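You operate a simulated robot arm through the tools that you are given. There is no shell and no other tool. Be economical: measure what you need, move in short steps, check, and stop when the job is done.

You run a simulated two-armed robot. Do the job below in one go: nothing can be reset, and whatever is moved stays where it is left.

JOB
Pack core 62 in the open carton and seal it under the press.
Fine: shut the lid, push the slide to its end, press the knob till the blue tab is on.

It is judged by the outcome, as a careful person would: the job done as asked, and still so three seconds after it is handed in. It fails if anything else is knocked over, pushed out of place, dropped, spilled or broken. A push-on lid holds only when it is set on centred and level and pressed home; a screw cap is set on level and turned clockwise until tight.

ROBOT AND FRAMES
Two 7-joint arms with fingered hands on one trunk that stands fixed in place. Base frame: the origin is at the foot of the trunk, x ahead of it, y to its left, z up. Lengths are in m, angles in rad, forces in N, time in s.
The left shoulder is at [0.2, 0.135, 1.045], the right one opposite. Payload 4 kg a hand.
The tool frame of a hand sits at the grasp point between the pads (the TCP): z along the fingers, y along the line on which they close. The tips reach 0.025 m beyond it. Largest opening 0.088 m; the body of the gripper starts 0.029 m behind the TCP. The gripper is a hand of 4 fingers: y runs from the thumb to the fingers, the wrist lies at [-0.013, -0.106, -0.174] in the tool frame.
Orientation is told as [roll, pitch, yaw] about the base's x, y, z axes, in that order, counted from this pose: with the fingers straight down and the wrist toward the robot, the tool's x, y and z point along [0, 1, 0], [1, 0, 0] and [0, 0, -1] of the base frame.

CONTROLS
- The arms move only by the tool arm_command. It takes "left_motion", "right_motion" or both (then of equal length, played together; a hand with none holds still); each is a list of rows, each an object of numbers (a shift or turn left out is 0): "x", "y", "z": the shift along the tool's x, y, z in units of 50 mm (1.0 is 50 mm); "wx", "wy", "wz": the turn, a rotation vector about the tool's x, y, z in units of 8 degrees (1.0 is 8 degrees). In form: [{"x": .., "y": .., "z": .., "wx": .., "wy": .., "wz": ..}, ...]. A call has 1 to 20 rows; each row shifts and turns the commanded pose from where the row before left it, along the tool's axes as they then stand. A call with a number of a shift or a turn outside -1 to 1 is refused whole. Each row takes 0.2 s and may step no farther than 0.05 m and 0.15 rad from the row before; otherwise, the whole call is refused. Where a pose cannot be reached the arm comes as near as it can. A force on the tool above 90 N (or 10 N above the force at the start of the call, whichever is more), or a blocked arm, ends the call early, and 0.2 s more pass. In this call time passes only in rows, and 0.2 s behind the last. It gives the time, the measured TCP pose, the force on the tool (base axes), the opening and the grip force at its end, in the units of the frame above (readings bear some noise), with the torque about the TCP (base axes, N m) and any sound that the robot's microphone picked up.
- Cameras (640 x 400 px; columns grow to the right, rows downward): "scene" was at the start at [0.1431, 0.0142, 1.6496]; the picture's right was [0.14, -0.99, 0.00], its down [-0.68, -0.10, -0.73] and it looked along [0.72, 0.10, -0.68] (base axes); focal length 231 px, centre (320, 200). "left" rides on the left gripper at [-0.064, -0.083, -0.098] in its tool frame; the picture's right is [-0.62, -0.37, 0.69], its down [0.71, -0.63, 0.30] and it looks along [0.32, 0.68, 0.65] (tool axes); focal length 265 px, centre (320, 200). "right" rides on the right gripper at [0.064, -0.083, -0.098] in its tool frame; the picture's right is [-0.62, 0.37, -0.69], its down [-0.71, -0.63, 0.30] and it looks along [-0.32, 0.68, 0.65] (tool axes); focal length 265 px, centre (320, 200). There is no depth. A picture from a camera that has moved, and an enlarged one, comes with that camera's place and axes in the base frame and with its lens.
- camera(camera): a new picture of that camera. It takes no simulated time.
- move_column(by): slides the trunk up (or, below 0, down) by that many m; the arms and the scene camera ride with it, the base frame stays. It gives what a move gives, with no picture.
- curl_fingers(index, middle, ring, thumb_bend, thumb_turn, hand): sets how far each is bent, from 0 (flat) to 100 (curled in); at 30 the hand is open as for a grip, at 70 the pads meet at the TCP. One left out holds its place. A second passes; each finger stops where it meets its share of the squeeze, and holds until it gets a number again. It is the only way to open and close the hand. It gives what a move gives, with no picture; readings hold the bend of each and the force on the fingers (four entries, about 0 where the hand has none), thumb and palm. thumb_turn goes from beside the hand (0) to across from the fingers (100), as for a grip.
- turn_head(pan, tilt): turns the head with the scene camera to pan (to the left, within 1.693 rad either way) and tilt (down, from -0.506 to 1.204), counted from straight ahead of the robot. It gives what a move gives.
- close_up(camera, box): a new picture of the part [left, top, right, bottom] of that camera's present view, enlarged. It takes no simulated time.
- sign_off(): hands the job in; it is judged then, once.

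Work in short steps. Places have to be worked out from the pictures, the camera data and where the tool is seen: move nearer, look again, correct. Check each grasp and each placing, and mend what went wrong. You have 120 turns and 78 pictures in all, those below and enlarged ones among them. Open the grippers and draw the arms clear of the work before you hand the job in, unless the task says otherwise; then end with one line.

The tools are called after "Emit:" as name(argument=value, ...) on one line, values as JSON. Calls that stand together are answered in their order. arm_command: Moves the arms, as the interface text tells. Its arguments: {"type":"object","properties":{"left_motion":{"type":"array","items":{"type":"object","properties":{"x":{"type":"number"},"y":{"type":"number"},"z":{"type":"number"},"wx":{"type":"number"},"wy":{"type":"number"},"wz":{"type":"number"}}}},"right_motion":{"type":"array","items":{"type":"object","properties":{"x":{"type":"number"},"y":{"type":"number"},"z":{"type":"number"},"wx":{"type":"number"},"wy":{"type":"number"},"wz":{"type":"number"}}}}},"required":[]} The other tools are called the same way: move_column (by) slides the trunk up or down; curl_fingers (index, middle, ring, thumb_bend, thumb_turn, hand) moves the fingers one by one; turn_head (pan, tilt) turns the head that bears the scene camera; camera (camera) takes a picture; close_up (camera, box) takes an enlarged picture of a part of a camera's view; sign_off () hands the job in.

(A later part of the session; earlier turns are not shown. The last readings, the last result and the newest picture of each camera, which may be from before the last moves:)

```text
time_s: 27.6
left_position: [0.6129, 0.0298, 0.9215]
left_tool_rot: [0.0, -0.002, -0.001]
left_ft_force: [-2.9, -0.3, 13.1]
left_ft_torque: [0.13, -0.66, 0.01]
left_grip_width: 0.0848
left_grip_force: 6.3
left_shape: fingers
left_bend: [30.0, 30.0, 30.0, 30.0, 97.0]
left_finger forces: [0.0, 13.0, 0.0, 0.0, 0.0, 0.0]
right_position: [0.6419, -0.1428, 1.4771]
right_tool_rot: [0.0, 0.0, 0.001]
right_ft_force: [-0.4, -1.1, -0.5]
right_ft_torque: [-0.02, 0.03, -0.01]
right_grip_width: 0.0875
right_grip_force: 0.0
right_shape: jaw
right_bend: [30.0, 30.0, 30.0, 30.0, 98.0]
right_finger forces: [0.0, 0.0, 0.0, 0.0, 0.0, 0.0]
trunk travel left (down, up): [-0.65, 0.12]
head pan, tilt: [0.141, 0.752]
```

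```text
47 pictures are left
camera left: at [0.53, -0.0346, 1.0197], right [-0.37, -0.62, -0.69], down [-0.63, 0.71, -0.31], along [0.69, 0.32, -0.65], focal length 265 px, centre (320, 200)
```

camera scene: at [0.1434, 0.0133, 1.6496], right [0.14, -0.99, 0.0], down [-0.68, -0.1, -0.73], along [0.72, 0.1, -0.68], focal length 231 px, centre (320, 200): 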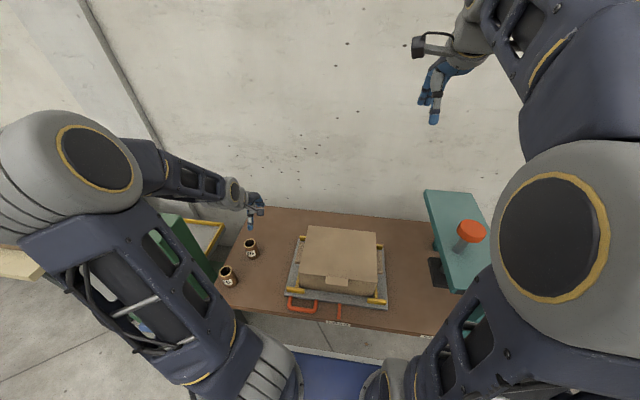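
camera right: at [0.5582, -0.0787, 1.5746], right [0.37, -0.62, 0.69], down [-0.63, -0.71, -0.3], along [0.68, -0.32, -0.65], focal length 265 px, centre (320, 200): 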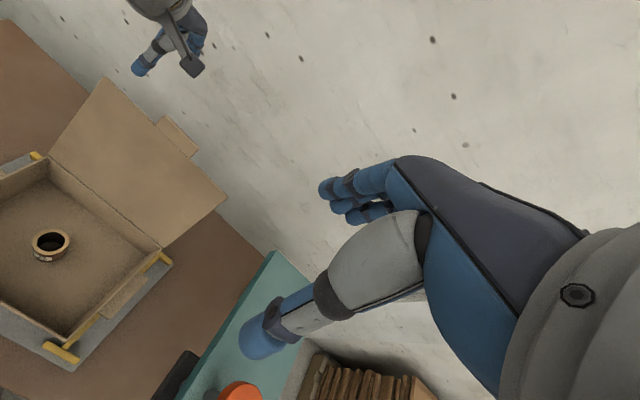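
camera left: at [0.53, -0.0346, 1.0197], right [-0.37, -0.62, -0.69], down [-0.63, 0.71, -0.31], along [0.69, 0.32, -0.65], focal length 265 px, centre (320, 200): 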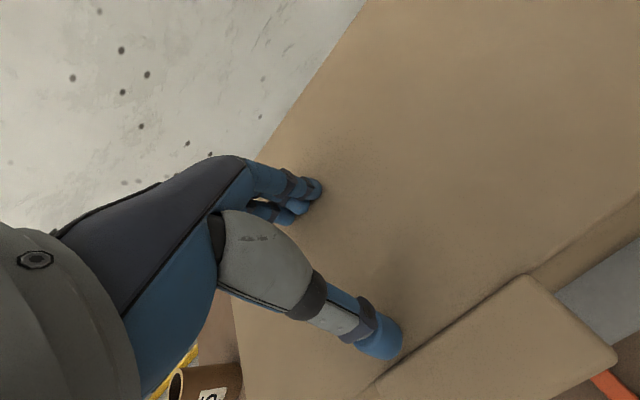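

The lid is firm and home. The tray must slide right toward the press (knob at about (0.60, −0.335, 1.16)) by the orange handle at about (0.47–0.52, 0.075–0.175, ~0.77). The right hand is better placed for that, so I'll retreat the left arm first.

Emit:
arm_command(left_motion=[{"z": -0.8}, {"z": -0.9}, {"z": -0.9}, {"z": -0.9}, {"z": -0.9}, {"x": 0.9}, {"x": 0.9}, {"x": 0.9}, {"x": 0.9}, {"x": 0.9}, {"x": 0.9}, {"x": 0.9}, {"x": 0.9}])

Emit:
arm_command(right_motion=[{"z": 0.6, "y": -0.5}, {"z": 0.6, "y": -0.5}, {"z": 0.6, "y": -0.5}, {"z": 0.6, "y": -0.5}, {"z": 0.6, "y": -0.5}, {"z": 0.6, "y": -0.5}, {"z": 0.9, "y": -0.1}, {"z": 0.9, "y": -0.1}, {"z": 0.9}, {"z": 0.9}, {"z": 0.9}, {"z": 0.8}, {"x": 0.9}, {"x": 0.9}])

Emit:
camera(camera="right")

Emit:
camera(camera="scene")

```text
time_s: 30.4
left_position: [0.612, 0.3888, 1.138]
left_tool_rot: [-0.002, 0.0, -0.002]
left_ft_force: [-0.3, 0.0, -0.6]
left_ft_torque: [-0.01, 0.02, 0.0]
left_grip_width: 0.0847
left_grip_force: 0.1
left_shape: fingers
left_bend: [30.0, 30.0, 30.0, 30.0, 98.0]
left_finger forces: [0.0, 0.0, 0.0, 0.1, 0.0, 0.0]
right_position: [0.6434, -0.1427, 1.4769]
right_tool_rot: [0.001, 0.0, 0.001]
right_ft_force: [-0.8, 0.4, -0.7]
right_ft_torque: [0.03, 0.01, 0.04]
right_grip_width: 0.0876
right_grip_force: 0.1
right_shape: jaw
right_bend: [30.0, 30.0, 30.0, 30.0, 98.0]
right_finger forces: [0.0, 0.0, 0.0, 0.1, 0.1, 0.0]
trunk travel left (down, up): [-0.65, 0.12]
head pan, tilt: [0.141, 0.752]
```

```text
time_s: 33.6
left_position: [0.6114, 0.3882, 1.1395]
left_tool_rot: [0.002, 0.001, -0.002]
left_ft_force: [-0.8, -0.7, 0.0]
left_ft_torque: [0.01, 0.0, -0.02]
left_grip_width: 0.0851
left_grip_force: 0.1
left_shape: fingers
left_bend: [30.0, 30.0, 30.0, 30.0, 98.0]
left_finger forces: [0.0, 0.0, 0.1, 0.1, 0.0, 0.0]
right_position: [0.5647, -0.0919, 1.0994]
right_tool_rot: [-0.001, 0.003, -0.084]
right_ft_force: [0.2, -0.5, 0.8]
right_ft_torque: [0.01, -0.01, 0.02]
right_grip_width: 0.0878
right_grip_force: 0.0
right_shape: jaw
right_bend: [30.0, 30.0, 30.0, 30.0, 97.0]
right_finger forces: [0.0, 0.1, 0.1, 0.0, 0.1, 0.0]
right hand out of reach, approached as far as the arm can: row 8, 9, 10, 11, 12
trunk travel left (down, up): [-0.65, 0.12]
head pan, tilt: [0.141, 0.752]
stopped in row 14 (right hand): the arm was blocked; the commanded pose is now the measured one
```

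```text
46 pictures are left
camera right: at [0.4869, -0.0221, 1.197], right [0.32, -0.65, 0.69], down [-0.69, -0.66, -0.3], along [0.65, -0.38, -0.65], focal length 265 px, centre (320, 200)
```

right: 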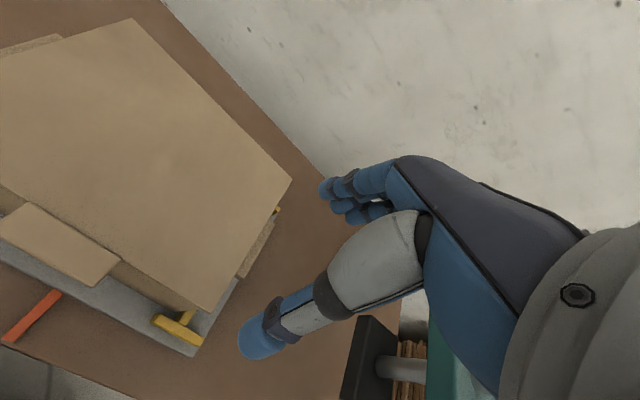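

```text
45 pictures are left
camera scene: at [0.1429, 0.0133, 1.6496], right [0.14, -0.99, 0.0], down [-0.68, -0.1, -0.73], along [0.72, 0.1, -0.68], focal length 231 px, centre (320, 200)
```

scene: 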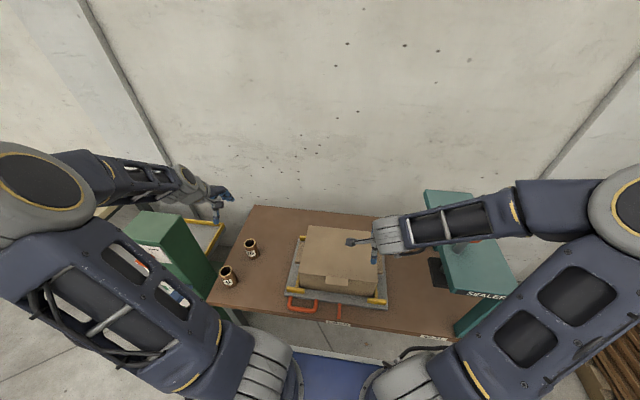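

The right arm got blocked, with its forearm over the press. I'll check whether it touches the knob.

Emit:
close_up(camera="scene", box=[340, 170, 540, 330])

```text
2.50 times, centred on (440, 250) of scene
camera zoom: at [0.1429, 0.0133, 1.6496], right [0.14, -0.99, 0.0], down [-0.68, -0.1, -0.73], along [0.72, 0.1, -0.68], focal length 577 px, centre (20, 75)
```

zoom: 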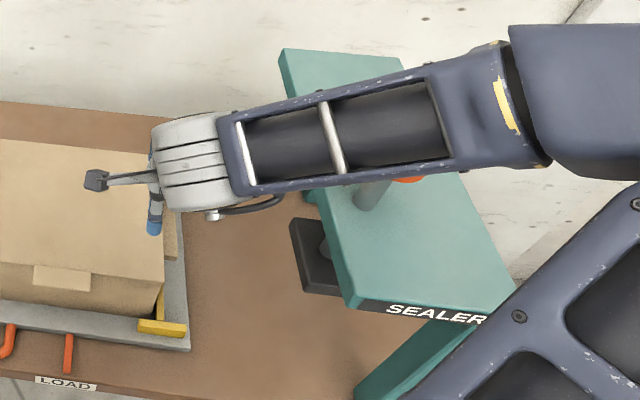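

The forearm lies right above the knob, so I'll raise the right arm straight up and away from it.

Emit:
arm_command(right_motion=[{"z": -0.6}, {"z": -0.9}, {"z": -0.9}, {"z": -0.9}, {"z": -0.9}])

Emit:
camera(camera="scene")

```text
time_s: 34.8
left_position: [0.6108, 0.3891, 1.137]
left_tool_rot: [0.0, 0.002, 0.001]
left_ft_force: [-0.9, 0.3, 0.8]
left_ft_torque: [-0.02, 0.01, 0.03]
left_grip_width: 0.0848
left_grip_force: 0.0
left_shape: fingers
left_bend: [30.0, 30.0, 30.0, 30.0, 98.0]
left_finger forces: [0.1, 0.1, 0.0, 0.0, 0.1, 0.1]
right_position: [0.5661, -0.0895, 1.3123]
right_tool_rot: [0.0, 0.003, -0.081]
right_ft_force: [-0.3, 0.5, 0.2]
right_ft_torque: [0.0, 0.02, -0.04]
right_grip_width: 0.0875
right_grip_force: 0.0
right_shape: jaw
right_bend: [30.0, 30.0, 30.0, 30.0, 97.0]
right_finger forces: [0.1, 0.0, 0.0, 0.0, 0.0, 0.0]
trunk travel left (down, up): [-0.65, 0.12]
head pan, tilt: [0.141, 0.752]
```

```text
43 pictures are left
camera scene: at [0.1432, 0.0143, 1.6496], right [0.14, -0.99, 0.0], down [-0.68, -0.1, -0.73], along [0.72, 0.1, -0.68], focal length 231 px, centre (320, 200)
```

scene: 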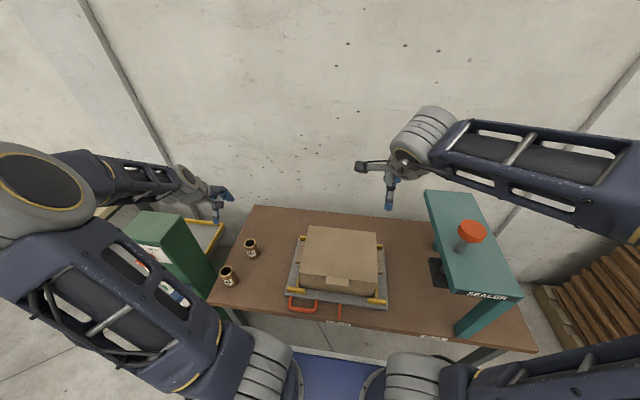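

The press looks untouched. There is a second mark on the table edge about 0.34 m right of LOAD, so the slide travel is about 0.34 m. I'll push the handle with the left hand instead and take a close look at it.

Emit:
close_up(camera="scene", box=[270, 270, 360, 335])

Emit:
close_up(camera="scene", box=[400, 180, 540, 350])

```text
6.15 times, centred on (315, 302) of scene
camera zoom: at [0.1432, 0.0143, 1.6496], right [0.14, -0.99, 0.0], down [-0.68, -0.1, -0.73], along [0.72, 0.1, -0.68], focal length 1419 px, centre (351, -431)
```

zoom: 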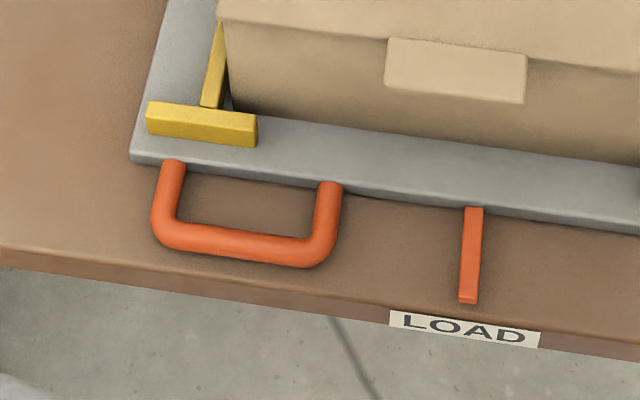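

```text
2.35 times, centred on (470, 265) of scene
camera zoom: at [0.1432, 0.0143, 1.6496], right [0.14, -0.99, 0.0], down [-0.68, -0.1, -0.73], along [0.72, 0.1, -0.68], focal length 543 px, centre (-33, 47)
```

zoom: 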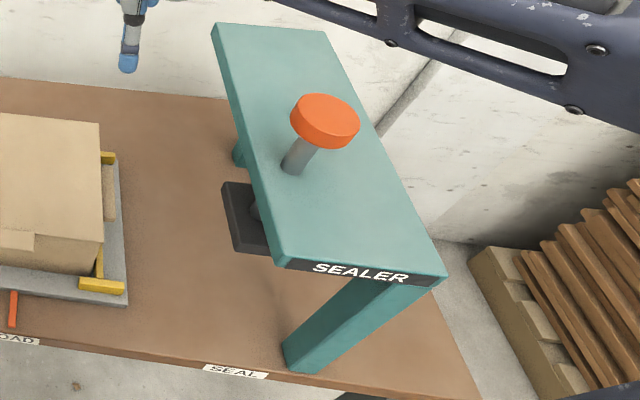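

The handle is a flat loop: left leg at y≈0.176, right leg y≈0.078, front bar x≈0.475. I'll nearly close the left fingers and bring them down left of the loop, to push its left leg rightward.

Emit:
curl_fingers(hand="left", index=62, middle=62, ring=62, thumb_bend=62)

Emit:
arm_command(left_motion=[{"x": -0.55, "y": -0.5}, {"x": -0.55, "y": -0.5}, {"x": -0.55, "y": -0.5}, {"x": -0.55, "y": -0.5}, {"x": -0.55, "y": -0.5}, {"z": 0.9}, {"z": 0.9}, {"z": 0.9}, {"z": 0.9}, {"z": 0.9}])

Emit:
camera(camera="left")

Emit:
camera(camera="scene")

```text
time_s: 35.8
left_position: [0.6117, 0.39, 1.1383]
left_tool_rot: [0.0, -0.001, 0.0]
left_ft_force: [0.5, -1.4, -0.6]
left_ft_torque: [-0.04, -0.02, 0.0]
left_grip_width: 0.016
left_grip_force: 0.1
left_shape: fingers
left_bend: [62.0, 62.0, 62.0, 62.0, 98.0]
left_finger forces: [0.0, 0.0, 0.1, 0.0, 0.0, 0.1]
right_position: [0.5668, -0.09, 1.3105]
right_tool_rot: [-0.001, 0.001, -0.081]
right_ft_force: [-0.2, -0.3, -0.1]
right_ft_torque: [0.0, 0.0, 0.02]
right_grip_width: 0.0878
right_grip_force: 0.1
right_shape: jaw
right_bend: [30.0, 30.0, 30.0, 30.0, 97.0]
right_finger forces: [0.0, 0.0, 0.1, 0.0, 0.1, 0.0]
trunk travel left (down, up): [-0.65, 0.12]
head pan, tilt: [0.141, 0.752]
```

```text
time_s: 38.0
left_position: [0.5215, 0.2849, 0.917]
left_tool_rot: [0.002, -0.001, 0.0]
left_ft_force: [-0.3, 0.5, 0.0]
left_ft_torque: [0.03, -0.02, -0.01]
left_grip_width: 0.0159
left_grip_force: 0.1
left_shape: fingers
left_bend: [62.0, 62.0, 62.0, 62.0, 98.0]
left_finger forces: [0.0, 0.1, 0.1, 0.0, 0.0, 0.0]
left hand out of reach, approached as far as the arm can: row 5, 6, 7
right_position: [0.5659, -0.0894, 1.3107]
right_tool_rot: [0.0, 0.002, -0.081]
right_ft_force: [-0.9, -0.8, 0.6]
right_ft_torque: [0.03, -0.01, 0.01]
right_grip_width: 0.0877
right_grip_force: 0.0
right_shape: jaw
right_bend: [30.0, 30.0, 30.0, 30.0, 97.0]
right_finger forces: [0.0, 0.0, 0.0, 0.0, 0.0, 0.0]
trunk travel left (down, up): [-0.65, 0.12]
head pan, tilt: [0.141, 0.752]
```

```text
40 pictures are left
camera left: at [0.4396, 0.2208, 1.015], right [-0.37, -0.62, -0.69], down [-0.63, 0.72, -0.3], along [0.68, 0.33, -0.65], focal length 265 px, centre (320, 200)
```

left: 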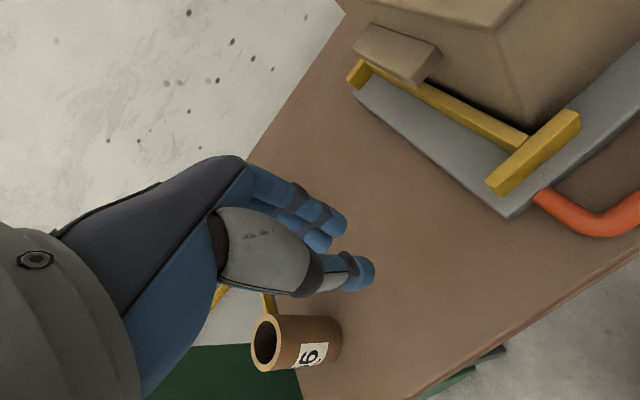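

```text
39 pictures are left
camera scene: at [0.1427, 0.014, 1.6497], right [0.14, -0.99, 0.0], down [-0.68, -0.1, -0.73], along [0.72, 0.1, -0.68], focal length 231 px, centre (320, 200)
```

scene: 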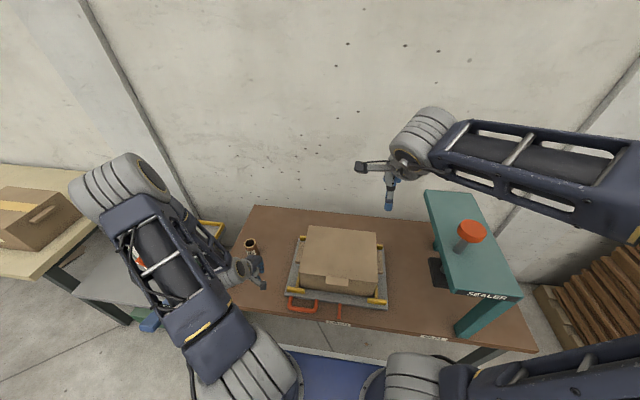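

I now see the handle at right and the core x6 below the hand. I'll step toward the robot and right at this height, then check reach.

Emit:
arm_command(left_motion=[{"y": -0.35, "x": -0.3}, {"y": -0.35, "x": -0.4}, {"z": 0.5}, {"z": 0.5}])

Emit:
camera(camera="left")

```text
time_s: 39.0
left_position: [0.5053, 0.2604, 0.8548]
left_tool_rot: [0.001, 0.0, -0.002]
left_ft_force: [-0.2, 1.0, 0.4]
left_ft_torque: [0.01, 0.01, -0.03]
left_grip_width: 0.0158
left_grip_force: 0.1
left_shape: fingers
left_bend: [62.0, 62.0, 62.0, 62.0, 98.0]
left_finger forces: [0.0, 0.1, 0.0, 0.1, 0.0, 0.0]
left hand out of reach, approached as far as the arm can: row 2
right_position: [0.5664, -0.0895, 1.3111]
right_tool_rot: [-0.001, 0.004, -0.082]
right_ft_force: [-0.4, 0.5, -0.7]
right_ft_torque: [0.0, -0.01, 0.01]
right_grip_width: 0.0877
right_grip_force: 0.1
right_shape: jaw
right_bend: [30.0, 30.0, 30.0, 30.0, 97.0]
right_finger forces: [0.1, 0.0, 0.1, 0.0, 0.0, 0.0]
trunk travel left (down, up): [-0.65, 0.12]
head pan, tilt: [0.141, 0.752]
```

```text
38 pictures are left
camera left: at [0.4215, 0.1971, 0.9536], right [-0.37, -0.62, -0.69], down [-0.63, 0.72, -0.3], along [0.68, 0.32, -0.65], focal length 265 px, centre (320, 200)
```

left: 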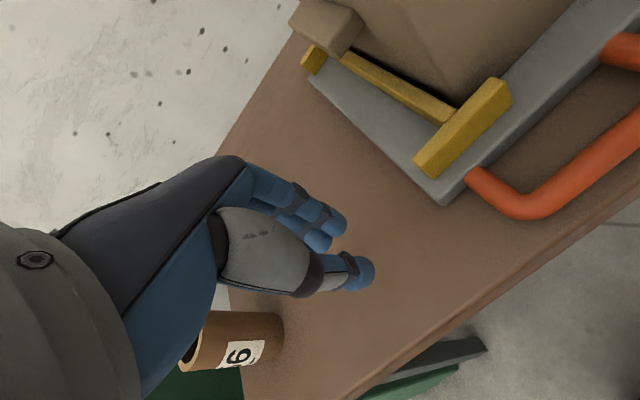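

The left leg spans x 0.48–0.52 at y≈0.178. I'll lower to handle height while edging slightly toward the robot.

Emit:
arm_command(left_motion=[{"z": 0.5, "y": -0.1}, {"z": 0.5, "y": -0.15}, {"z": 0.3, "y": -0.15}])

Emit:
camera(camera="left")

```text
time_s: 39.8
left_position: [0.4831, 0.2613, 0.7912]
left_tool_rot: [0.0, 0.002, 0.0]
left_ft_force: [0.0, -0.9, 0.0]
left_ft_torque: [0.0, -0.02, -0.04]
left_grip_width: 0.0159
left_grip_force: 0.0
left_shape: fingers
left_bend: [62.0, 62.0, 62.0, 62.0, 98.0]
left_finger forces: [0.0, 0.0, 0.0, 0.0, 0.0, 0.0]
right_position: [0.5654, -0.0899, 1.311]
right_tool_rot: [0.0, 0.001, -0.081]
right_ft_force: [0.1, 0.5, 0.4]
right_ft_torque: [0.0, 0.02, 0.0]
right_grip_width: 0.0878
right_grip_force: 0.0
right_shape: jaw
right_bend: [30.0, 30.0, 30.0, 30.0, 97.0]
right_finger forces: [0.1, 0.0, 0.0, 0.0, 0.0, 0.1]
trunk travel left (down, up): [-0.65, 0.12]
head pan, tilt: [0.141, 0.752]
```

```text
37 pictures are left
camera left: at [0.3998, 0.1974, 0.8892], right [-0.37, -0.62, -0.69], down [-0.63, 0.71, -0.3], along [0.68, 0.32, -0.65], focal length 265 px, centre (320, 200)
```

left: 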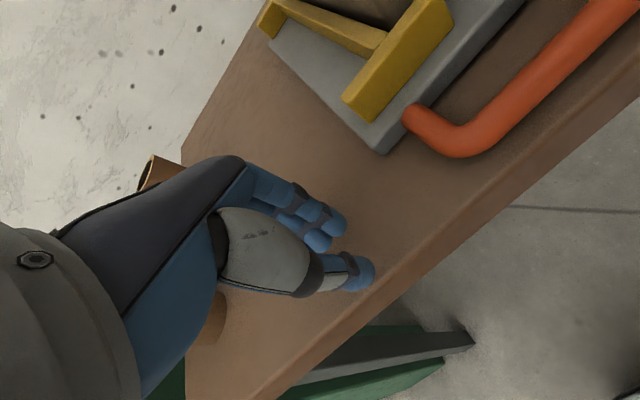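

I'll lower another 12 mm and move right toward the leg, stopping short to check height alignment.

Emit:
arm_command(left_motion=[{"z": 0.12}, {"z": 0.12}, {"x": -0.4}, {"x": -0.3}])

Emit:
camera(camera="left")

Emit:
close_up(camera="scene", box=[220, 240, 360, 340])

```text
time_s: 40.8
left_position: [0.4808, 0.226, 0.7784]
left_tool_rot: [-0.001, 0.0, -0.001]
left_ft_force: [-1.1, -0.4, 0.3]
left_ft_torque: [0.0, 0.01, -0.01]
left_grip_width: 0.0157
left_grip_force: 0.1
left_shape: fingers
left_bend: [62.0, 62.0, 62.0, 62.0, 98.0]
left_finger forces: [0.0, 0.0, 0.0, 0.0, 0.0, 0.1]
right_position: [0.5656, -0.0894, 1.3106]
right_tool_rot: [-0.002, 0.0, -0.08]
right_ft_force: [-0.6, 0.2, 0.2]
right_ft_torque: [-0.04, 0.03, 0.02]
right_grip_width: 0.0877
right_grip_force: 0.1
right_shape: jaw
right_bend: [30.0, 30.0, 30.0, 30.0, 97.0]
right_finger forces: [0.1, 0.1, 0.1, 0.0, 0.0, 0.0]
trunk travel left (down, up): [-0.65, 0.12]
head pan, tilt: [0.141, 0.752]
```

```text
36 pictures are left
camera left: at [0.399, 0.1625, 0.8772], right [-0.37, -0.62, -0.69], down [-0.63, 0.71, -0.3], along [0.68, 0.32, -0.65], focal length 265 px, centre (320, 200)
```

left: 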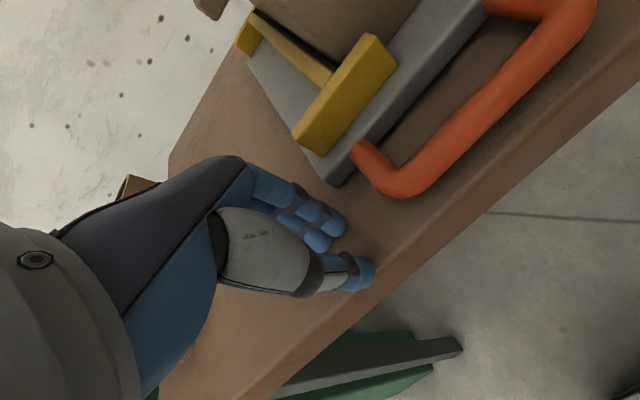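

```text
4.00 times, centred on (290, 290) of scene
camera zoom: at [0.143, 0.0144, 1.6496], right [0.14, -0.99, 0.0], down [-0.68, -0.1, -0.73], along [0.72, 0.1, -0.68], focal length 923 px, centre (440, -160)
```

zoom: 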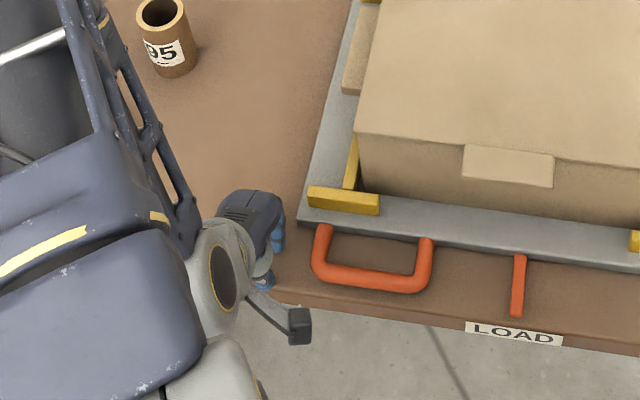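

Aligned with the leg. I'll push right slowly and watch for contact force.

Emit:
arm_command(left_motion=[{"x": -0.2}, {"x": -0.2}, {"x": -0.2}])

Emit:
camera(camera="left")

```text
time_s: 41.6
left_position: [0.4815, 0.1944, 0.7778]
left_tool_rot: [0.0, 0.0, -0.001]
left_ft_force: [0.8, -0.8, 0.0]
left_ft_torque: [0.04, -0.03, -0.03]
left_grip_width: 0.0157
left_grip_force: 0.0
left_shape: fingers
left_bend: [62.0, 62.0, 62.0, 62.0, 98.0]
left_finger forces: [0.0, 0.0, 0.0, 0.1, 0.0, 0.1]
right_position: [0.5658, -0.0898, 1.3117]
right_tool_rot: [0.0, 0.002, -0.079]
right_ft_force: [-0.2, 0.4, 0.8]
right_ft_torque: [0.05, -0.01, -0.01]
right_grip_width: 0.0878
right_grip_force: 0.0
right_shape: jaw
right_bend: [30.0, 30.0, 30.0, 30.0, 97.0]
right_finger forces: [0.1, 0.0, 0.0, 0.0, 0.0, 0.0]
trunk travel left (down, up): [-0.65, 0.12]
head pan, tilt: [0.141, 0.752]
```

```text
34 pictures are left
camera left: at [0.3992, 0.132, 0.8771], right [-0.37, -0.62, -0.69], down [-0.63, 0.71, -0.3], along [0.68, 0.32, -0.65], focal length 265 px, centre (320, 200)
```

left: 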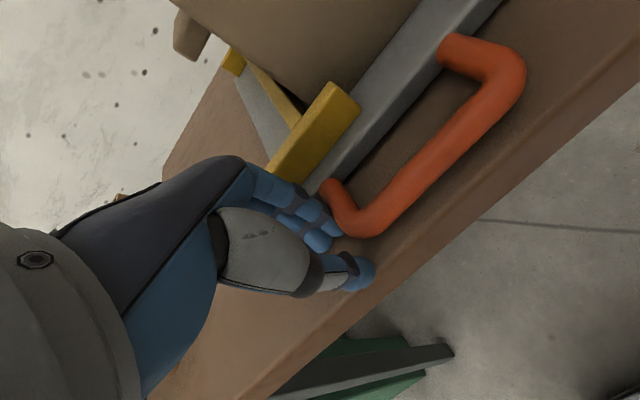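

The fingers are right at the leg. I'll continue with small steps.

Emit:
arm_command(left_motion=[{"x": -0.2}, {"x": -0.2}])

Emit:
close_up(camera="left", box=[200, 120, 440, 320])

```text
time_s: 42.2
left_position: [0.4834, 0.1759, 0.7784]
left_tool_rot: [0.001, 0.0, -0.001]
left_ft_force: [-1.8, 0.5, 0.1]
left_ft_torque: [0.03, 0.03, 0.01]
left_grip_width: 0.0169
left_grip_force: 0.1
left_shape: fingers
left_bend: [62.0, 62.0, 62.0, 61.0, 98.0]
left_finger forces: [0.0, 0.0, 0.0, 0.0, 1.0, 0.0]
right_position: [0.5667, -0.0899, 1.3101]
right_tool_rot: [0.0, 0.001, -0.081]
right_ft_force: [-0.6, 0.4, -0.1]
right_ft_torque: [0.0, 0.0, -0.01]
right_grip_width: 0.088
right_grip_force: 0.1
right_shape: jaw
right_bend: [30.0, 30.0, 30.0, 30.0, 97.0]
right_finger forces: [0.0, 0.1, 0.1, 0.0, 0.1, 0.0]
trunk travel left (down, up): [-0.65, 0.12]
head pan, tilt: [0.141, 0.752]
```

```text
2.00 times, centred on (320, 220) of left
camera zoom: at [0.3993, 0.1127, 0.8772], right [-0.37, -0.62, -0.69], down [-0.63, 0.71, -0.3], along [0.68, 0.32, -0.65], focal length 531 px, centre (320, 160)
```

zoom: 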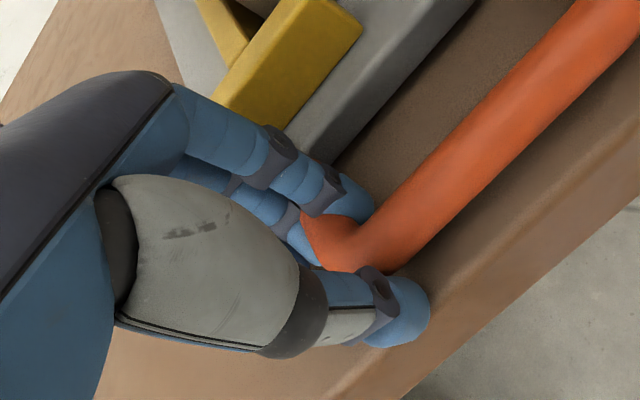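

The bar corner sits between thumb and index, with another finger against the leg. I'll push gently 25 mm and see whether the tray follows.

Emit:
arm_command(left_motion=[{"x": -0.15}, {"x": -0.15}, {"x": -0.2}])

Emit:
close_up(camera="scene", box=[260, 210, 400, 340])

```text
time_s: 43.0
left_position: [0.4834, 0.1513, 0.7784]
left_tool_rot: [-0.001, 0.0, -0.001]
left_ft_force: [-0.9, 1.0, -0.1]
left_ft_torque: [0.01, 0.0, -0.02]
left_grip_width: 0.0172
left_grip_force: 0.5
left_shape: fingers
left_bend: [62.0, 62.0, 62.0, 61.0, 98.0]
left_finger forces: [0.0, 0.0, 0.0, 0.0, 0.8, 0.0]
right_position: [0.5666, -0.0909, 1.3109]
right_tool_rot: [0.0, 0.002, -0.081]
right_ft_force: [0.4, 0.3, 0.0]
right_ft_torque: [0.01, -0.01, 0.0]
right_grip_width: 0.0876
right_grip_force: 0.1
right_shape: jaw
right_bend: [30.0, 30.0, 30.0, 30.0, 97.0]
right_finger forces: [0.0, 0.0, 0.1, 0.0, 0.1, 0.0]
trunk travel left (down, up): [-0.65, 0.12]
head pan, tilt: [0.141, 0.752]
```

```text
3.08 times, centred on (330, 275) of scene
camera zoom: at [0.143, 0.0144, 1.6496], right [0.14, -0.99, 0.0], down [-0.68, -0.1, -0.73], along [0.72, 0.1, -0.68], focal length 710 px, centre (289, -31)
```

zoom: 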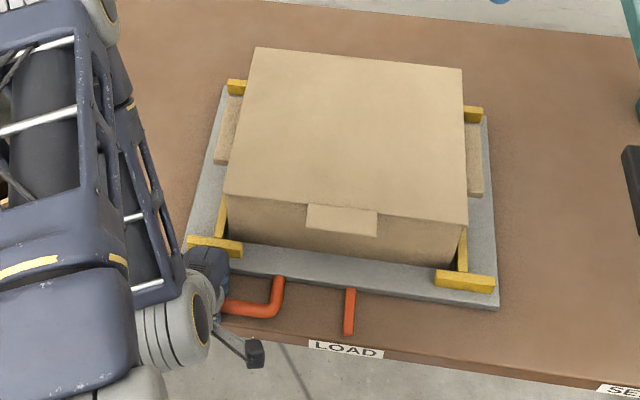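

The tray hasn't moved, so the fingers seem to be riding above or around the leg. I'll look closely.

Emit:
close_up(camera="left", box=[200, 120, 440, 320])

```text
2.00 times, centred on (320, 220) of left
camera zoom: at [0.3995, 0.0878, 0.8773], right [-0.37, -0.62, -0.69], down [-0.63, 0.71, -0.3], along [0.68, 0.32, -0.65], focal length 531 px, centre (320, 160)
```

zoom: 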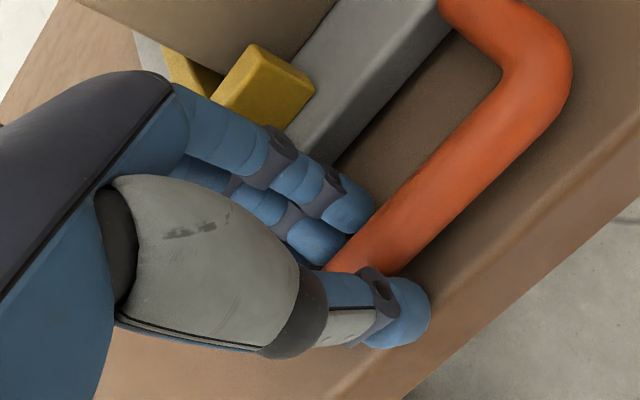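

Thumb is outside and fingers inside the front bar: a good grip position. I'll shift 18 mm further right, lower 6 mm and close on the bar.

Emit:
arm_command(left_motion=[{"x": -0.2}, {"x": -0.16}, {"z": 0.12}])

Emit:
curl_fingers(hand="left", index=75, middle=75, ring=75, thumb_bend=75)

Emit:
close_up(camera="left", box=[200, 120, 440, 320])

```text
time_s: 43.8
left_position: [0.4835, 0.133, 0.7774]
left_tool_rot: [-0.002, -0.011, 0.0]
left_ft_force: [-2.4, 6.8, 80.3]
left_ft_torque: [-0.29, 1.12, -0.01]
left_grip_width: 0.0171
left_grip_force: 40.6
left_shape: fingers
left_bend: [62.0, 62.0, 62.0, 65.0, 98.0]
left_finger forces: [13.8, 4.5, 0.0, 0.0, 62.8, 0.0]
right_position: [0.5654, -0.0899, 1.3136]
right_tool_rot: [-0.001, -0.001, -0.079]
right_ft_force: [-0.2, 0.8, -0.6]
right_ft_torque: [-0.03, -0.01, -0.02]
right_grip_width: 0.088
right_grip_force: 0.1
right_shape: jaw
right_bend: [30.0, 30.0, 30.0, 30.0, 97.0]
right_finger forces: [0.1, 0.0, 0.0, 0.0, 0.0, 0.0]
trunk travel left (down, up): [-0.65, 0.12]
head pan, tilt: [0.141, 0.752]
```

```text
time_s: 44.2
left_position: [0.4845, 0.1318, 0.7766]
left_tool_rot: [-0.003, -0.014, -0.002]
left_ft_force: [-0.6, 5.4, 62.7]
left_ft_torque: [-0.33, 1.88, -0.26]
left_grip_width: 0.0095
left_grip_force: 43.7
left_shape: fingers
left_bend: [73.0, 73.0, 73.0, 69.0, 99.0]
left_finger forces: [5.2, 4.5, 4.7, 0.1, 73.7, 0.0]
right_position: [0.5657, -0.09, 1.3121]
right_tool_rot: [0.001, -0.001, -0.082]
right_ft_force: [-0.1, -0.1, 0.6]
right_ft_torque: [-0.01, 0.0, 0.0]
right_grip_width: 0.088
right_grip_force: 0.2
right_shape: jaw
right_bend: [30.0, 30.0, 30.0, 30.0, 97.0]
right_finger forces: [0.1, 0.0, 0.1, 0.0, 0.0, 0.1]
trunk travel left (down, up): [-0.65, 0.12]
head pan, tilt: [0.141, 0.752]
stopped (left hand): the force on the tool passed its limit at 95 N (the readings are from after the stop); the commanded pose is now the measured one
```

```text
2.00 times, centred on (320, 220) of left
camera zoom: at [0.3996, 0.0683, 0.8746], right [-0.36, -0.62, -0.7], down [-0.62, 0.71, -0.32], along [0.69, 0.32, -0.64], focal length 531 px, centre (320, 160)
```

zoom: 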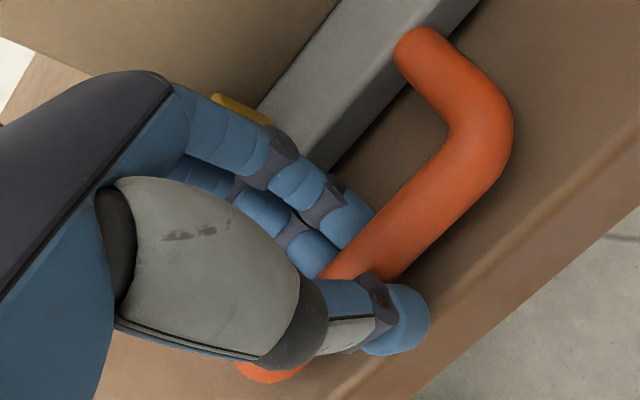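

The hand is pressing down too hard at 63 N, so I'll raise it 4 mm to unload while keeping the grip on the bar.

Emit:
arm_command(left_motion=[{"z": -0.04}, {"z": -0.04}])

```text
time_s: 44.8
left_position: [0.4831, 0.1314, 0.7779]
left_tool_rot: [-0.003, -0.005, -0.001]
left_ft_force: [5.5, 0.0, 20.9]
left_ft_torque: [-0.21, 0.73, -0.31]
left_grip_width: 0.0093
left_grip_force: 25.3
left_shape: fingers
left_bend: [73.0, 73.0, 73.0, 67.0, 98.0]
left_finger forces: [6.0, 5.9, 6.3, 0.1, 32.0, 0.0]
right_position: [0.5654, -0.0908, 1.3093]
right_tool_rot: [-0.001, 0.001, -0.08]
right_ft_force: [-0.2, 0.0, -0.5]
right_ft_torque: [0.0, -0.01, -0.01]
right_grip_width: 0.0877
right_grip_force: 0.0
right_shape: jaw
right_bend: [30.0, 30.0, 30.0, 30.0, 97.0]
right_finger forces: [0.0, 0.0, 0.1, 0.1, 0.0, 0.1]
trunk travel left (down, up): [-0.65, 0.12]
head pan, tilt: [0.141, 0.752]
```

Down-force is now 21 N with all fingers in contact. I'll lift 2 mm more and draw the bar right 30 mm slowly.

Emit:
arm_command(left_motion=[{"z": -0.04}, {"x": -0.15}, {"x": -0.2}, {"x": -0.25}])

Emit:
close_up(camera="scene", box=[260, 210, 400, 340])

```text
time_s: 45.8
left_position: [0.4826, 0.1023, 0.7788]
left_tool_rot: [-0.003, -0.008, -0.001]
left_ft_force: [9.0, -1.8, -20.1]
left_ft_torque: [-0.07, -0.22, -0.27]
left_grip_width: 0.0083
left_grip_force: 13.9
left_shape: fingers
left_bend: [73.0, 73.0, 73.0, 64.0, 98.0]
left_finger forces: [5.8, 5.5, 5.0, 0.0, 11.1, 0.0]
right_position: [0.5671, -0.0889, 1.3101]
right_tool_rot: [-0.001, 0.001, -0.08]
right_ft_force: [-0.6, 0.1, 0.3]
right_ft_torque: [-0.03, -0.02, 0.02]
right_grip_width: 0.0881
right_grip_force: 0.0
right_shape: jaw
right_bend: [30.0, 30.0, 30.0, 30.0, 97.0]
right_finger forces: [0.1, 0.0, 0.0, 0.0, 0.0, 0.1]
trunk travel left (down, up): [-0.65, 0.12]
head pan, tilt: [0.141, 0.752]
```

```text
3.08 times, centred on (330, 275) of scene
camera zoom: at [0.1437, 0.0144, 1.6495], right [0.14, -0.99, 0.0], down [-0.68, -0.1, -0.73], along [0.72, 0.1, -0.68], focal length 710 px, centre (289, -31)
```

zoom: 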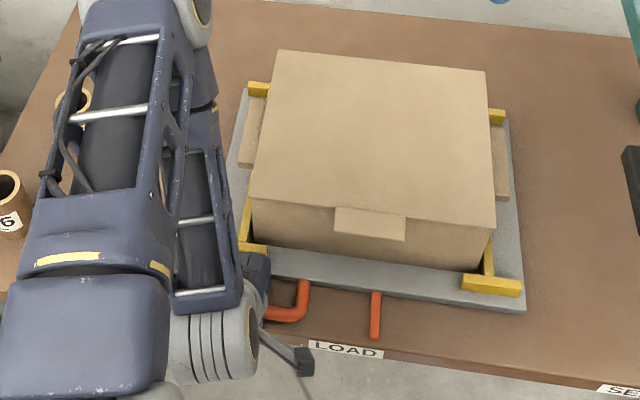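

The tray follows the hand. I'll first move the right hand out to the right and up so it can't meet the left arm, then continue pulling.

Emit:
arm_command(right_motion=[{"z": -0.6, "x": -0.6}, {"z": -0.6, "x": -0.6}, {"x": -0.9}, {"x": -0.9}, {"x": -0.9}, {"x": -0.9}, {"x": -0.9}])

Emit:
arm_command(left_motion=[{"x": -0.2, "z": 0.02}, {"x": -0.25}, {"x": -0.25}, {"x": -0.25}, {"x": -0.25}, {"x": -0.25}, {"x": -0.25}, {"x": -0.25}, {"x": -0.2}])

Emit:
camera(camera="scene")

```text
time_s: 47.4
left_position: [0.483, 0.1019, 0.7798]
left_tool_rot: [-0.001, -0.007, -0.001]
left_ft_force: [7.0, -2.1, -19.8]
left_ft_torque: [0.02, -0.2, -0.2]
left_grip_width: 0.0085
left_grip_force: 13.3
left_shape: fingers
left_bend: [73.0, 73.0, 73.0, 64.0, 98.0]
left_finger forces: [5.5, 5.1, 4.7, 0.0, 11.2, 0.0]
right_position: [0.5435, -0.3728, 1.3702]
right_tool_rot: [-0.001, 0.003, -0.079]
right_ft_force: [0.0, 0.3, 0.4]
right_ft_torque: [0.01, 0.03, 0.01]
right_grip_width: 0.0878
right_grip_force: 0.0
right_shape: jaw
right_bend: [30.0, 30.0, 30.0, 30.0, 97.0]
right_finger forces: [0.0, 0.0, 0.1, 0.0, 0.0, 0.0]
trunk travel left (down, up): [-0.65, 0.12]
head pan, tilt: [0.141, 0.752]
```

```text
time_s: 49.4
left_position: [0.4826, -0.0067, 0.7793]
left_tool_rot: [-0.003, -0.008, -0.004]
left_ft_force: [9.5, -1.3, -13.4]
left_ft_torque: [0.01, -0.21, -0.26]
left_grip_width: 0.0081
left_grip_force: 14.5
left_shape: fingers
left_bend: [73.0, 73.0, 73.0, 64.0, 98.0]
left_finger forces: [5.8, 5.4, 6.4, 0.1, 10.8, 0.1]
right_position: [0.545, -0.3738, 1.3696]
right_tool_rot: [0.0, 0.001, -0.081]
right_ft_force: [-0.2, -0.2, -0.3]
right_ft_torque: [0.01, 0.01, -0.02]
right_grip_width: 0.088
right_grip_force: 0.0
right_shape: jaw
right_bend: [30.0, 30.0, 30.0, 30.0, 97.0]
right_finger forces: [0.1, 0.1, 0.0, 0.0, 0.0, 0.1]
trunk travel left (down, up): [-0.65, 0.12]
head pan, tilt: [0.141, 0.752]
```

```text
28 pictures are left
camera scene: at [0.1436, 0.0142, 1.6496], right [0.14, -0.99, 0.0], down [-0.68, -0.1, -0.73], along [0.72, 0.1, -0.68], focal length 231 px, centre (320, 200)
```

scene: 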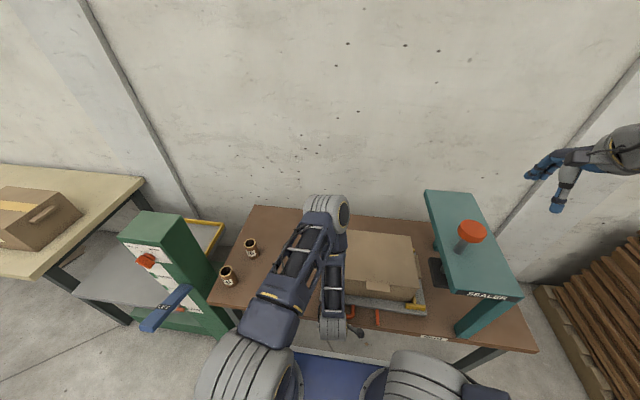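

Smooth motion; about 0.2 m remains. I'll continue.

Emit:
arm_command(left_motion=[{"x": -0.25}, {"x": -0.25}, {"x": -0.25}, {"x": -0.25}, {"x": -0.25}, {"x": -0.25}, {"x": -0.25}, {"x": -0.25}, {"x": -0.25}, {"x": -0.25}, {"x": -0.25}, {"x": -0.25}])

Emit:
camera(camera="scene")

```text
time_s: 52.0
left_position: [0.483, -0.1555, 0.7799]
left_tool_rot: [-0.004, -0.007, -0.004]
left_ft_force: [6.0, -0.2, -16.8]
left_ft_torque: [-0.02, -0.17, -0.21]
left_grip_width: 0.0084
left_grip_force: 13.1
left_shape: fingers
left_bend: [73.0, 73.0, 73.0, 63.0, 97.0]
left_finger forces: [5.1, 4.6, 4.7, 0.0, 11.8, 0.1]
right_position: [0.5433, -0.373, 1.369]
right_tool_rot: [0.0, 0.001, -0.08]
right_ft_force: [0.2, 0.2, 0.3]
right_ft_torque: [-0.01, 0.01, -0.01]
right_grip_width: 0.0877
right_grip_force: 0.0
right_shape: jaw
right_bend: [30.0, 30.0, 30.0, 30.0, 97.0]
right_finger forces: [0.0, 0.0, 0.1, 0.1, 0.0, 0.0]
trunk travel left (down, up): [-0.65, 0.12]
head pan, tilt: [0.141, 0.752]
```

```text
27 pictures are left
camera scene: at [0.1437, 0.0141, 1.6495], right [0.14, -0.99, 0.0], down [-0.68, -0.1, -0.73], along [0.72, 0.1, -0.68], focal length 231 px, centre (320, 200)
```

scene: 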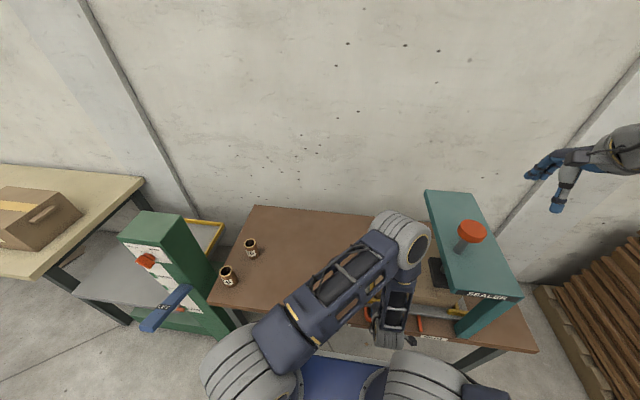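

About 45 mm remain to the SEAL mark, and the elbow clears the press head in height. I'll go on in smaller steps and feel for the end stop.

Emit:
arm_command(left_motion=[{"x": -0.2}, {"x": -0.2}, {"x": -0.2}, {"x": -0.15}])

Emit:
close_up(camera="scene", box=[360, 190, 540, 360])

```text
time_s: 53.0
left_position: [0.4845, -0.1925, 0.7808]
left_tool_rot: [-0.002, -0.006, -0.001]
left_ft_force: [5.5, -0.6, -16.4]
left_ft_torque: [-0.01, -0.17, -0.25]
left_grip_width: 0.0086
left_grip_force: 12.6
left_shape: fingers
left_bend: [73.0, 73.0, 73.0, 63.0, 98.0]
left_finger forces: [4.9, 4.5, 4.9, 0.0, 11.9, 0.0]
right_position: [0.5434, -0.3725, 1.3708]
right_tool_rot: [0.0, 0.001, -0.079]
right_ft_force: [0.0, 0.1, -0.3]
right_ft_torque: [-0.02, 0.02, -0.03]
right_grip_width: 0.088
right_grip_force: 0.0
right_shape: jaw
right_bend: [30.0, 30.0, 30.0, 30.0, 97.0]
right_finger forces: [0.1, 0.0, 0.1, 0.0, 0.0, 0.2]
trunk travel left (down, up): [-0.65, 0.12]
head pan, tilt: [0.141, 0.752]
```

```text
2.35 times, centred on (450, 275) of scene
camera zoom: at [0.1436, 0.0141, 1.6496], right [0.14, -0.99, 0.0], down [-0.68, -0.1, -0.73], along [0.72, 0.1, -0.68], focal length 543 px, centre (14, 24)
```

zoom: 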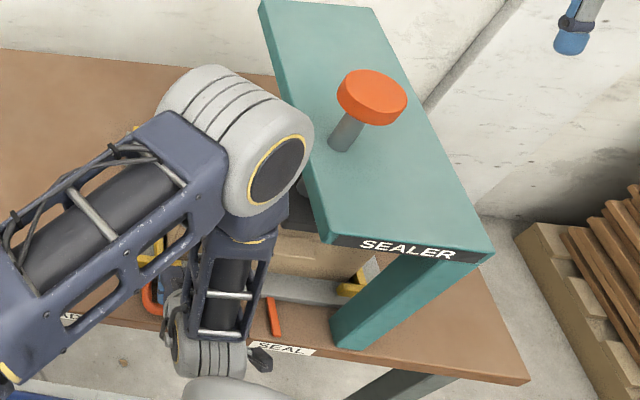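

The pointer is within about 1 cm of SEAL. I'll creep on until the stop is felt.

Emit:
arm_command(left_motion=[{"x": -0.08}, {"x": -0.08}, {"x": -0.08}])

```text
time_s: 53.8
left_position: [0.4846, -0.2048, 0.7796]
left_tool_rot: [-0.004, -0.006, -0.003]
left_ft_force: [7.2, 1.1, -14.9]
left_ft_torque: [0.03, -0.19, -0.25]
left_grip_width: 0.0087
left_grip_force: 14.1
left_shape: fingers
left_bend: [74.0, 73.0, 73.0, 63.0, 98.0]
left_finger forces: [5.3, 5.1, 5.9, 0.0, 11.8, 0.0]
right_position: [0.5433, -0.3727, 1.3702]
right_tool_rot: [0.001, 0.002, -0.081]
right_ft_force: [-0.3, 0.4, 0.0]
right_ft_torque: [0.01, 0.02, -0.01]
right_grip_width: 0.0879
right_grip_force: 0.0
right_shape: jaw
right_bend: [30.0, 30.0, 30.0, 30.0, 97.0]
right_finger forces: [0.0, 0.0, 0.0, 0.0, 0.0, 0.0]
trunk travel left (down, up): [-0.65, 0.12]
head pan, tilt: [0.141, 0.752]
```

No stop yet; I'll keep creeping.

Emit:
arm_command(left_motion=[{"x": -0.06}, {"x": -0.06}, {"x": -0.06}])

Emit:
close_up(camera="scene", box=[380, 280, 480, 350])

```text
time_s: 54.6
left_position: [0.4841, -0.2115, 0.7803]
left_tool_rot: [0.002, -0.008, 0.001]
left_ft_force: [6.5, 19.4, -9.2]
left_ft_torque: [0.37, -0.18, -0.2]
left_grip_width: 0.0085
left_grip_force: 14.5
left_shape: fingers
left_bend: [74.0, 73.0, 73.0, 62.0, 99.0]
left_finger forces: [5.9, 5.5, 5.9, 0.1, 12.2, 0.1]
right_position: [0.5428, -0.3715, 1.3707]
right_tool_rot: [0.0, 0.0, -0.079]
right_ft_force: [-0.1, -0.1, 0.1]
right_ft_torque: [-0.05, 0.01, 0.01]
right_grip_width: 0.0878
right_grip_force: 0.0
right_shape: jaw
right_bend: [30.0, 30.0, 30.0, 30.0, 97.0]
right_finger forces: [0.0, 0.0, 0.0, 0.0, 0.0, 0.0]
trunk travel left (down, up): [-0.65, 0.12]
head pan, tilt: [0.141, 0.752]
```

```text
5.71 times, centred on (430, 315) of scene
camera zoom: at [0.1435, 0.0148, 1.6496], right [0.14, -0.99, 0.0], down [-0.68, -0.1, -0.73], along [0.72, 0.1, -0.68], focal length 1318 px, centre (-309, -457)
```

zoom: 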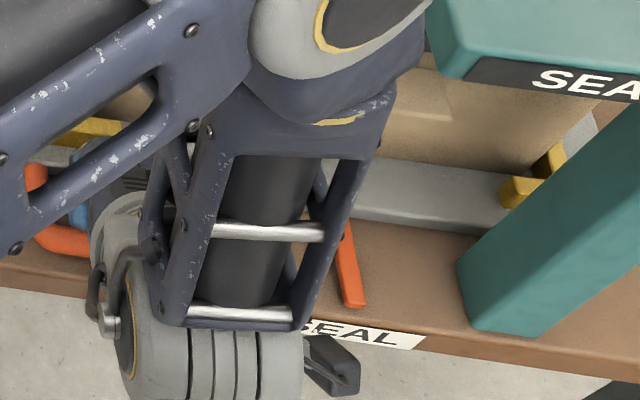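

A 19 N resistance and the pointer on SEAL show the end stop is reached. I'll give one more small push to confirm.

Emit:
arm_command(left_motion=[{"x": -0.06}, {"x": -0.05}])

```text
time_s: 55.2
left_position: [0.4829, -0.217, 0.7797]
left_tool_rot: [0.001, -0.009, 0.001]
left_ft_force: [8.5, 22.5, -2.2]
left_ft_torque: [0.42, -0.18, -0.24]
left_grip_width: 0.0099
left_grip_force: 15.6
left_shape: fingers
left_bend: [74.0, 74.0, 73.0, 62.0, 100.0]
left_finger forces: [6.7, 6.2, 6.5, 0.0, 11.5, 0.0]
right_position: [0.543, -0.3721, 1.3693]
right_tool_rot: [0.0, 0.0, -0.079]
right_ft_force: [-0.4, -0.2, 0.2]
right_ft_torque: [-0.02, -0.04, 0.0]
right_grip_width: 0.0879
right_grip_force: 0.0
right_shape: jaw
right_bend: [30.0, 30.0, 30.0, 30.0, 97.0]
right_finger forces: [0.0, 0.0, 0.0, 0.0, 0.1, 0.0]
trunk travel left (down, up): [-0.65, 0.12]
head pan, tilt: [0.141, 0.752]
```

The slide is at its stop. I'll relax the push, then open the fingers just enough to release the bar.

Emit:
arm_command(left_motion=[{"x": 0.06}])

Emit:
curl_fingers(hand="left", index=55, middle=55, ring=55, thumb_bend=52)

Emit:
close_up(camera="left", box=[200, 120, 440, 320])

```text
time_s: 55.6
left_position: [0.484, -0.2169, 0.7813]
left_tool_rot: [-0.006, -0.007, -0.003]
left_ft_force: [9.2, 13.7, -1.3]
left_ft_torque: [0.27, -0.19, -0.25]
left_grip_width: 0.0092
left_grip_force: 16.3
left_shape: fingers
left_bend: [74.0, 74.0, 73.0, 62.0, 100.0]
left_finger forces: [6.9, 6.3, 6.8, 0.0, 11.3, 0.1]
right_position: [0.5432, -0.3723, 1.3698]
right_tool_rot: [0.0, 0.002, -0.081]
right_ft_force: [-0.3, -0.4, 0.8]
right_ft_torque: [-0.03, 0.0, 0.02]
right_grip_width: 0.088
right_grip_force: 0.0
right_shape: jaw
right_bend: [30.0, 30.0, 30.0, 30.0, 97.0]
right_finger forces: [0.1, 0.0, 0.0, 0.0, 0.1, 0.0]
trunk travel left (down, up): [-0.65, 0.12]
head pan, tilt: [0.141, 0.752]
```

```text
time_s: 56.6
left_position: [0.4822, -0.2162, 0.7792]
left_tool_rot: [-0.002, -0.006, -0.001]
left_ft_force: [-2.7, -0.5, 0.8]
left_ft_torque: [0.02, 0.01, -0.03]
left_grip_width: 0.0332
left_grip_force: 1.4
left_shape: fingers
left_bend: [55.0, 57.0, 55.0, 52.0, 98.0]
left_finger forces: [0.0, 3.0, 0.0, 0.0, 0.0, 0.0]
right_position: [0.5432, -0.3726, 1.3698]
right_tool_rot: [0.0, 0.001, -0.08]
right_ft_force: [0.7, -0.4, 0.2]
right_ft_torque: [0.0, -0.02, -0.01]
right_grip_width: 0.0879
right_grip_force: 0.0
right_shape: jaw
right_bend: [30.0, 30.0, 30.0, 30.0, 97.0]
right_finger forces: [0.0, 0.1, 0.0, 0.1, 0.1, 0.1]
trunk travel left (down, up): [-0.65, 0.12]
head pan, tilt: [0.141, 0.752]
```

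```text
2.00 times, centred on (320, 220) of left
camera zoom: at [0.3987, -0.2797, 0.8784], right [-0.36, -0.62, -0.69], down [-0.63, 0.71, -0.31], along [0.69, 0.32, -0.65], focal length 531 px, centre (320, 160)
```

zoom: 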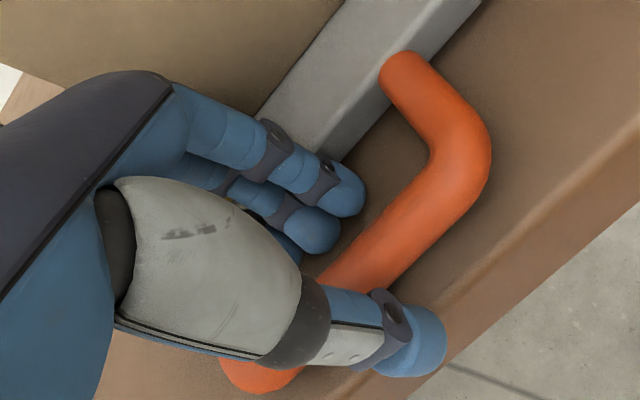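

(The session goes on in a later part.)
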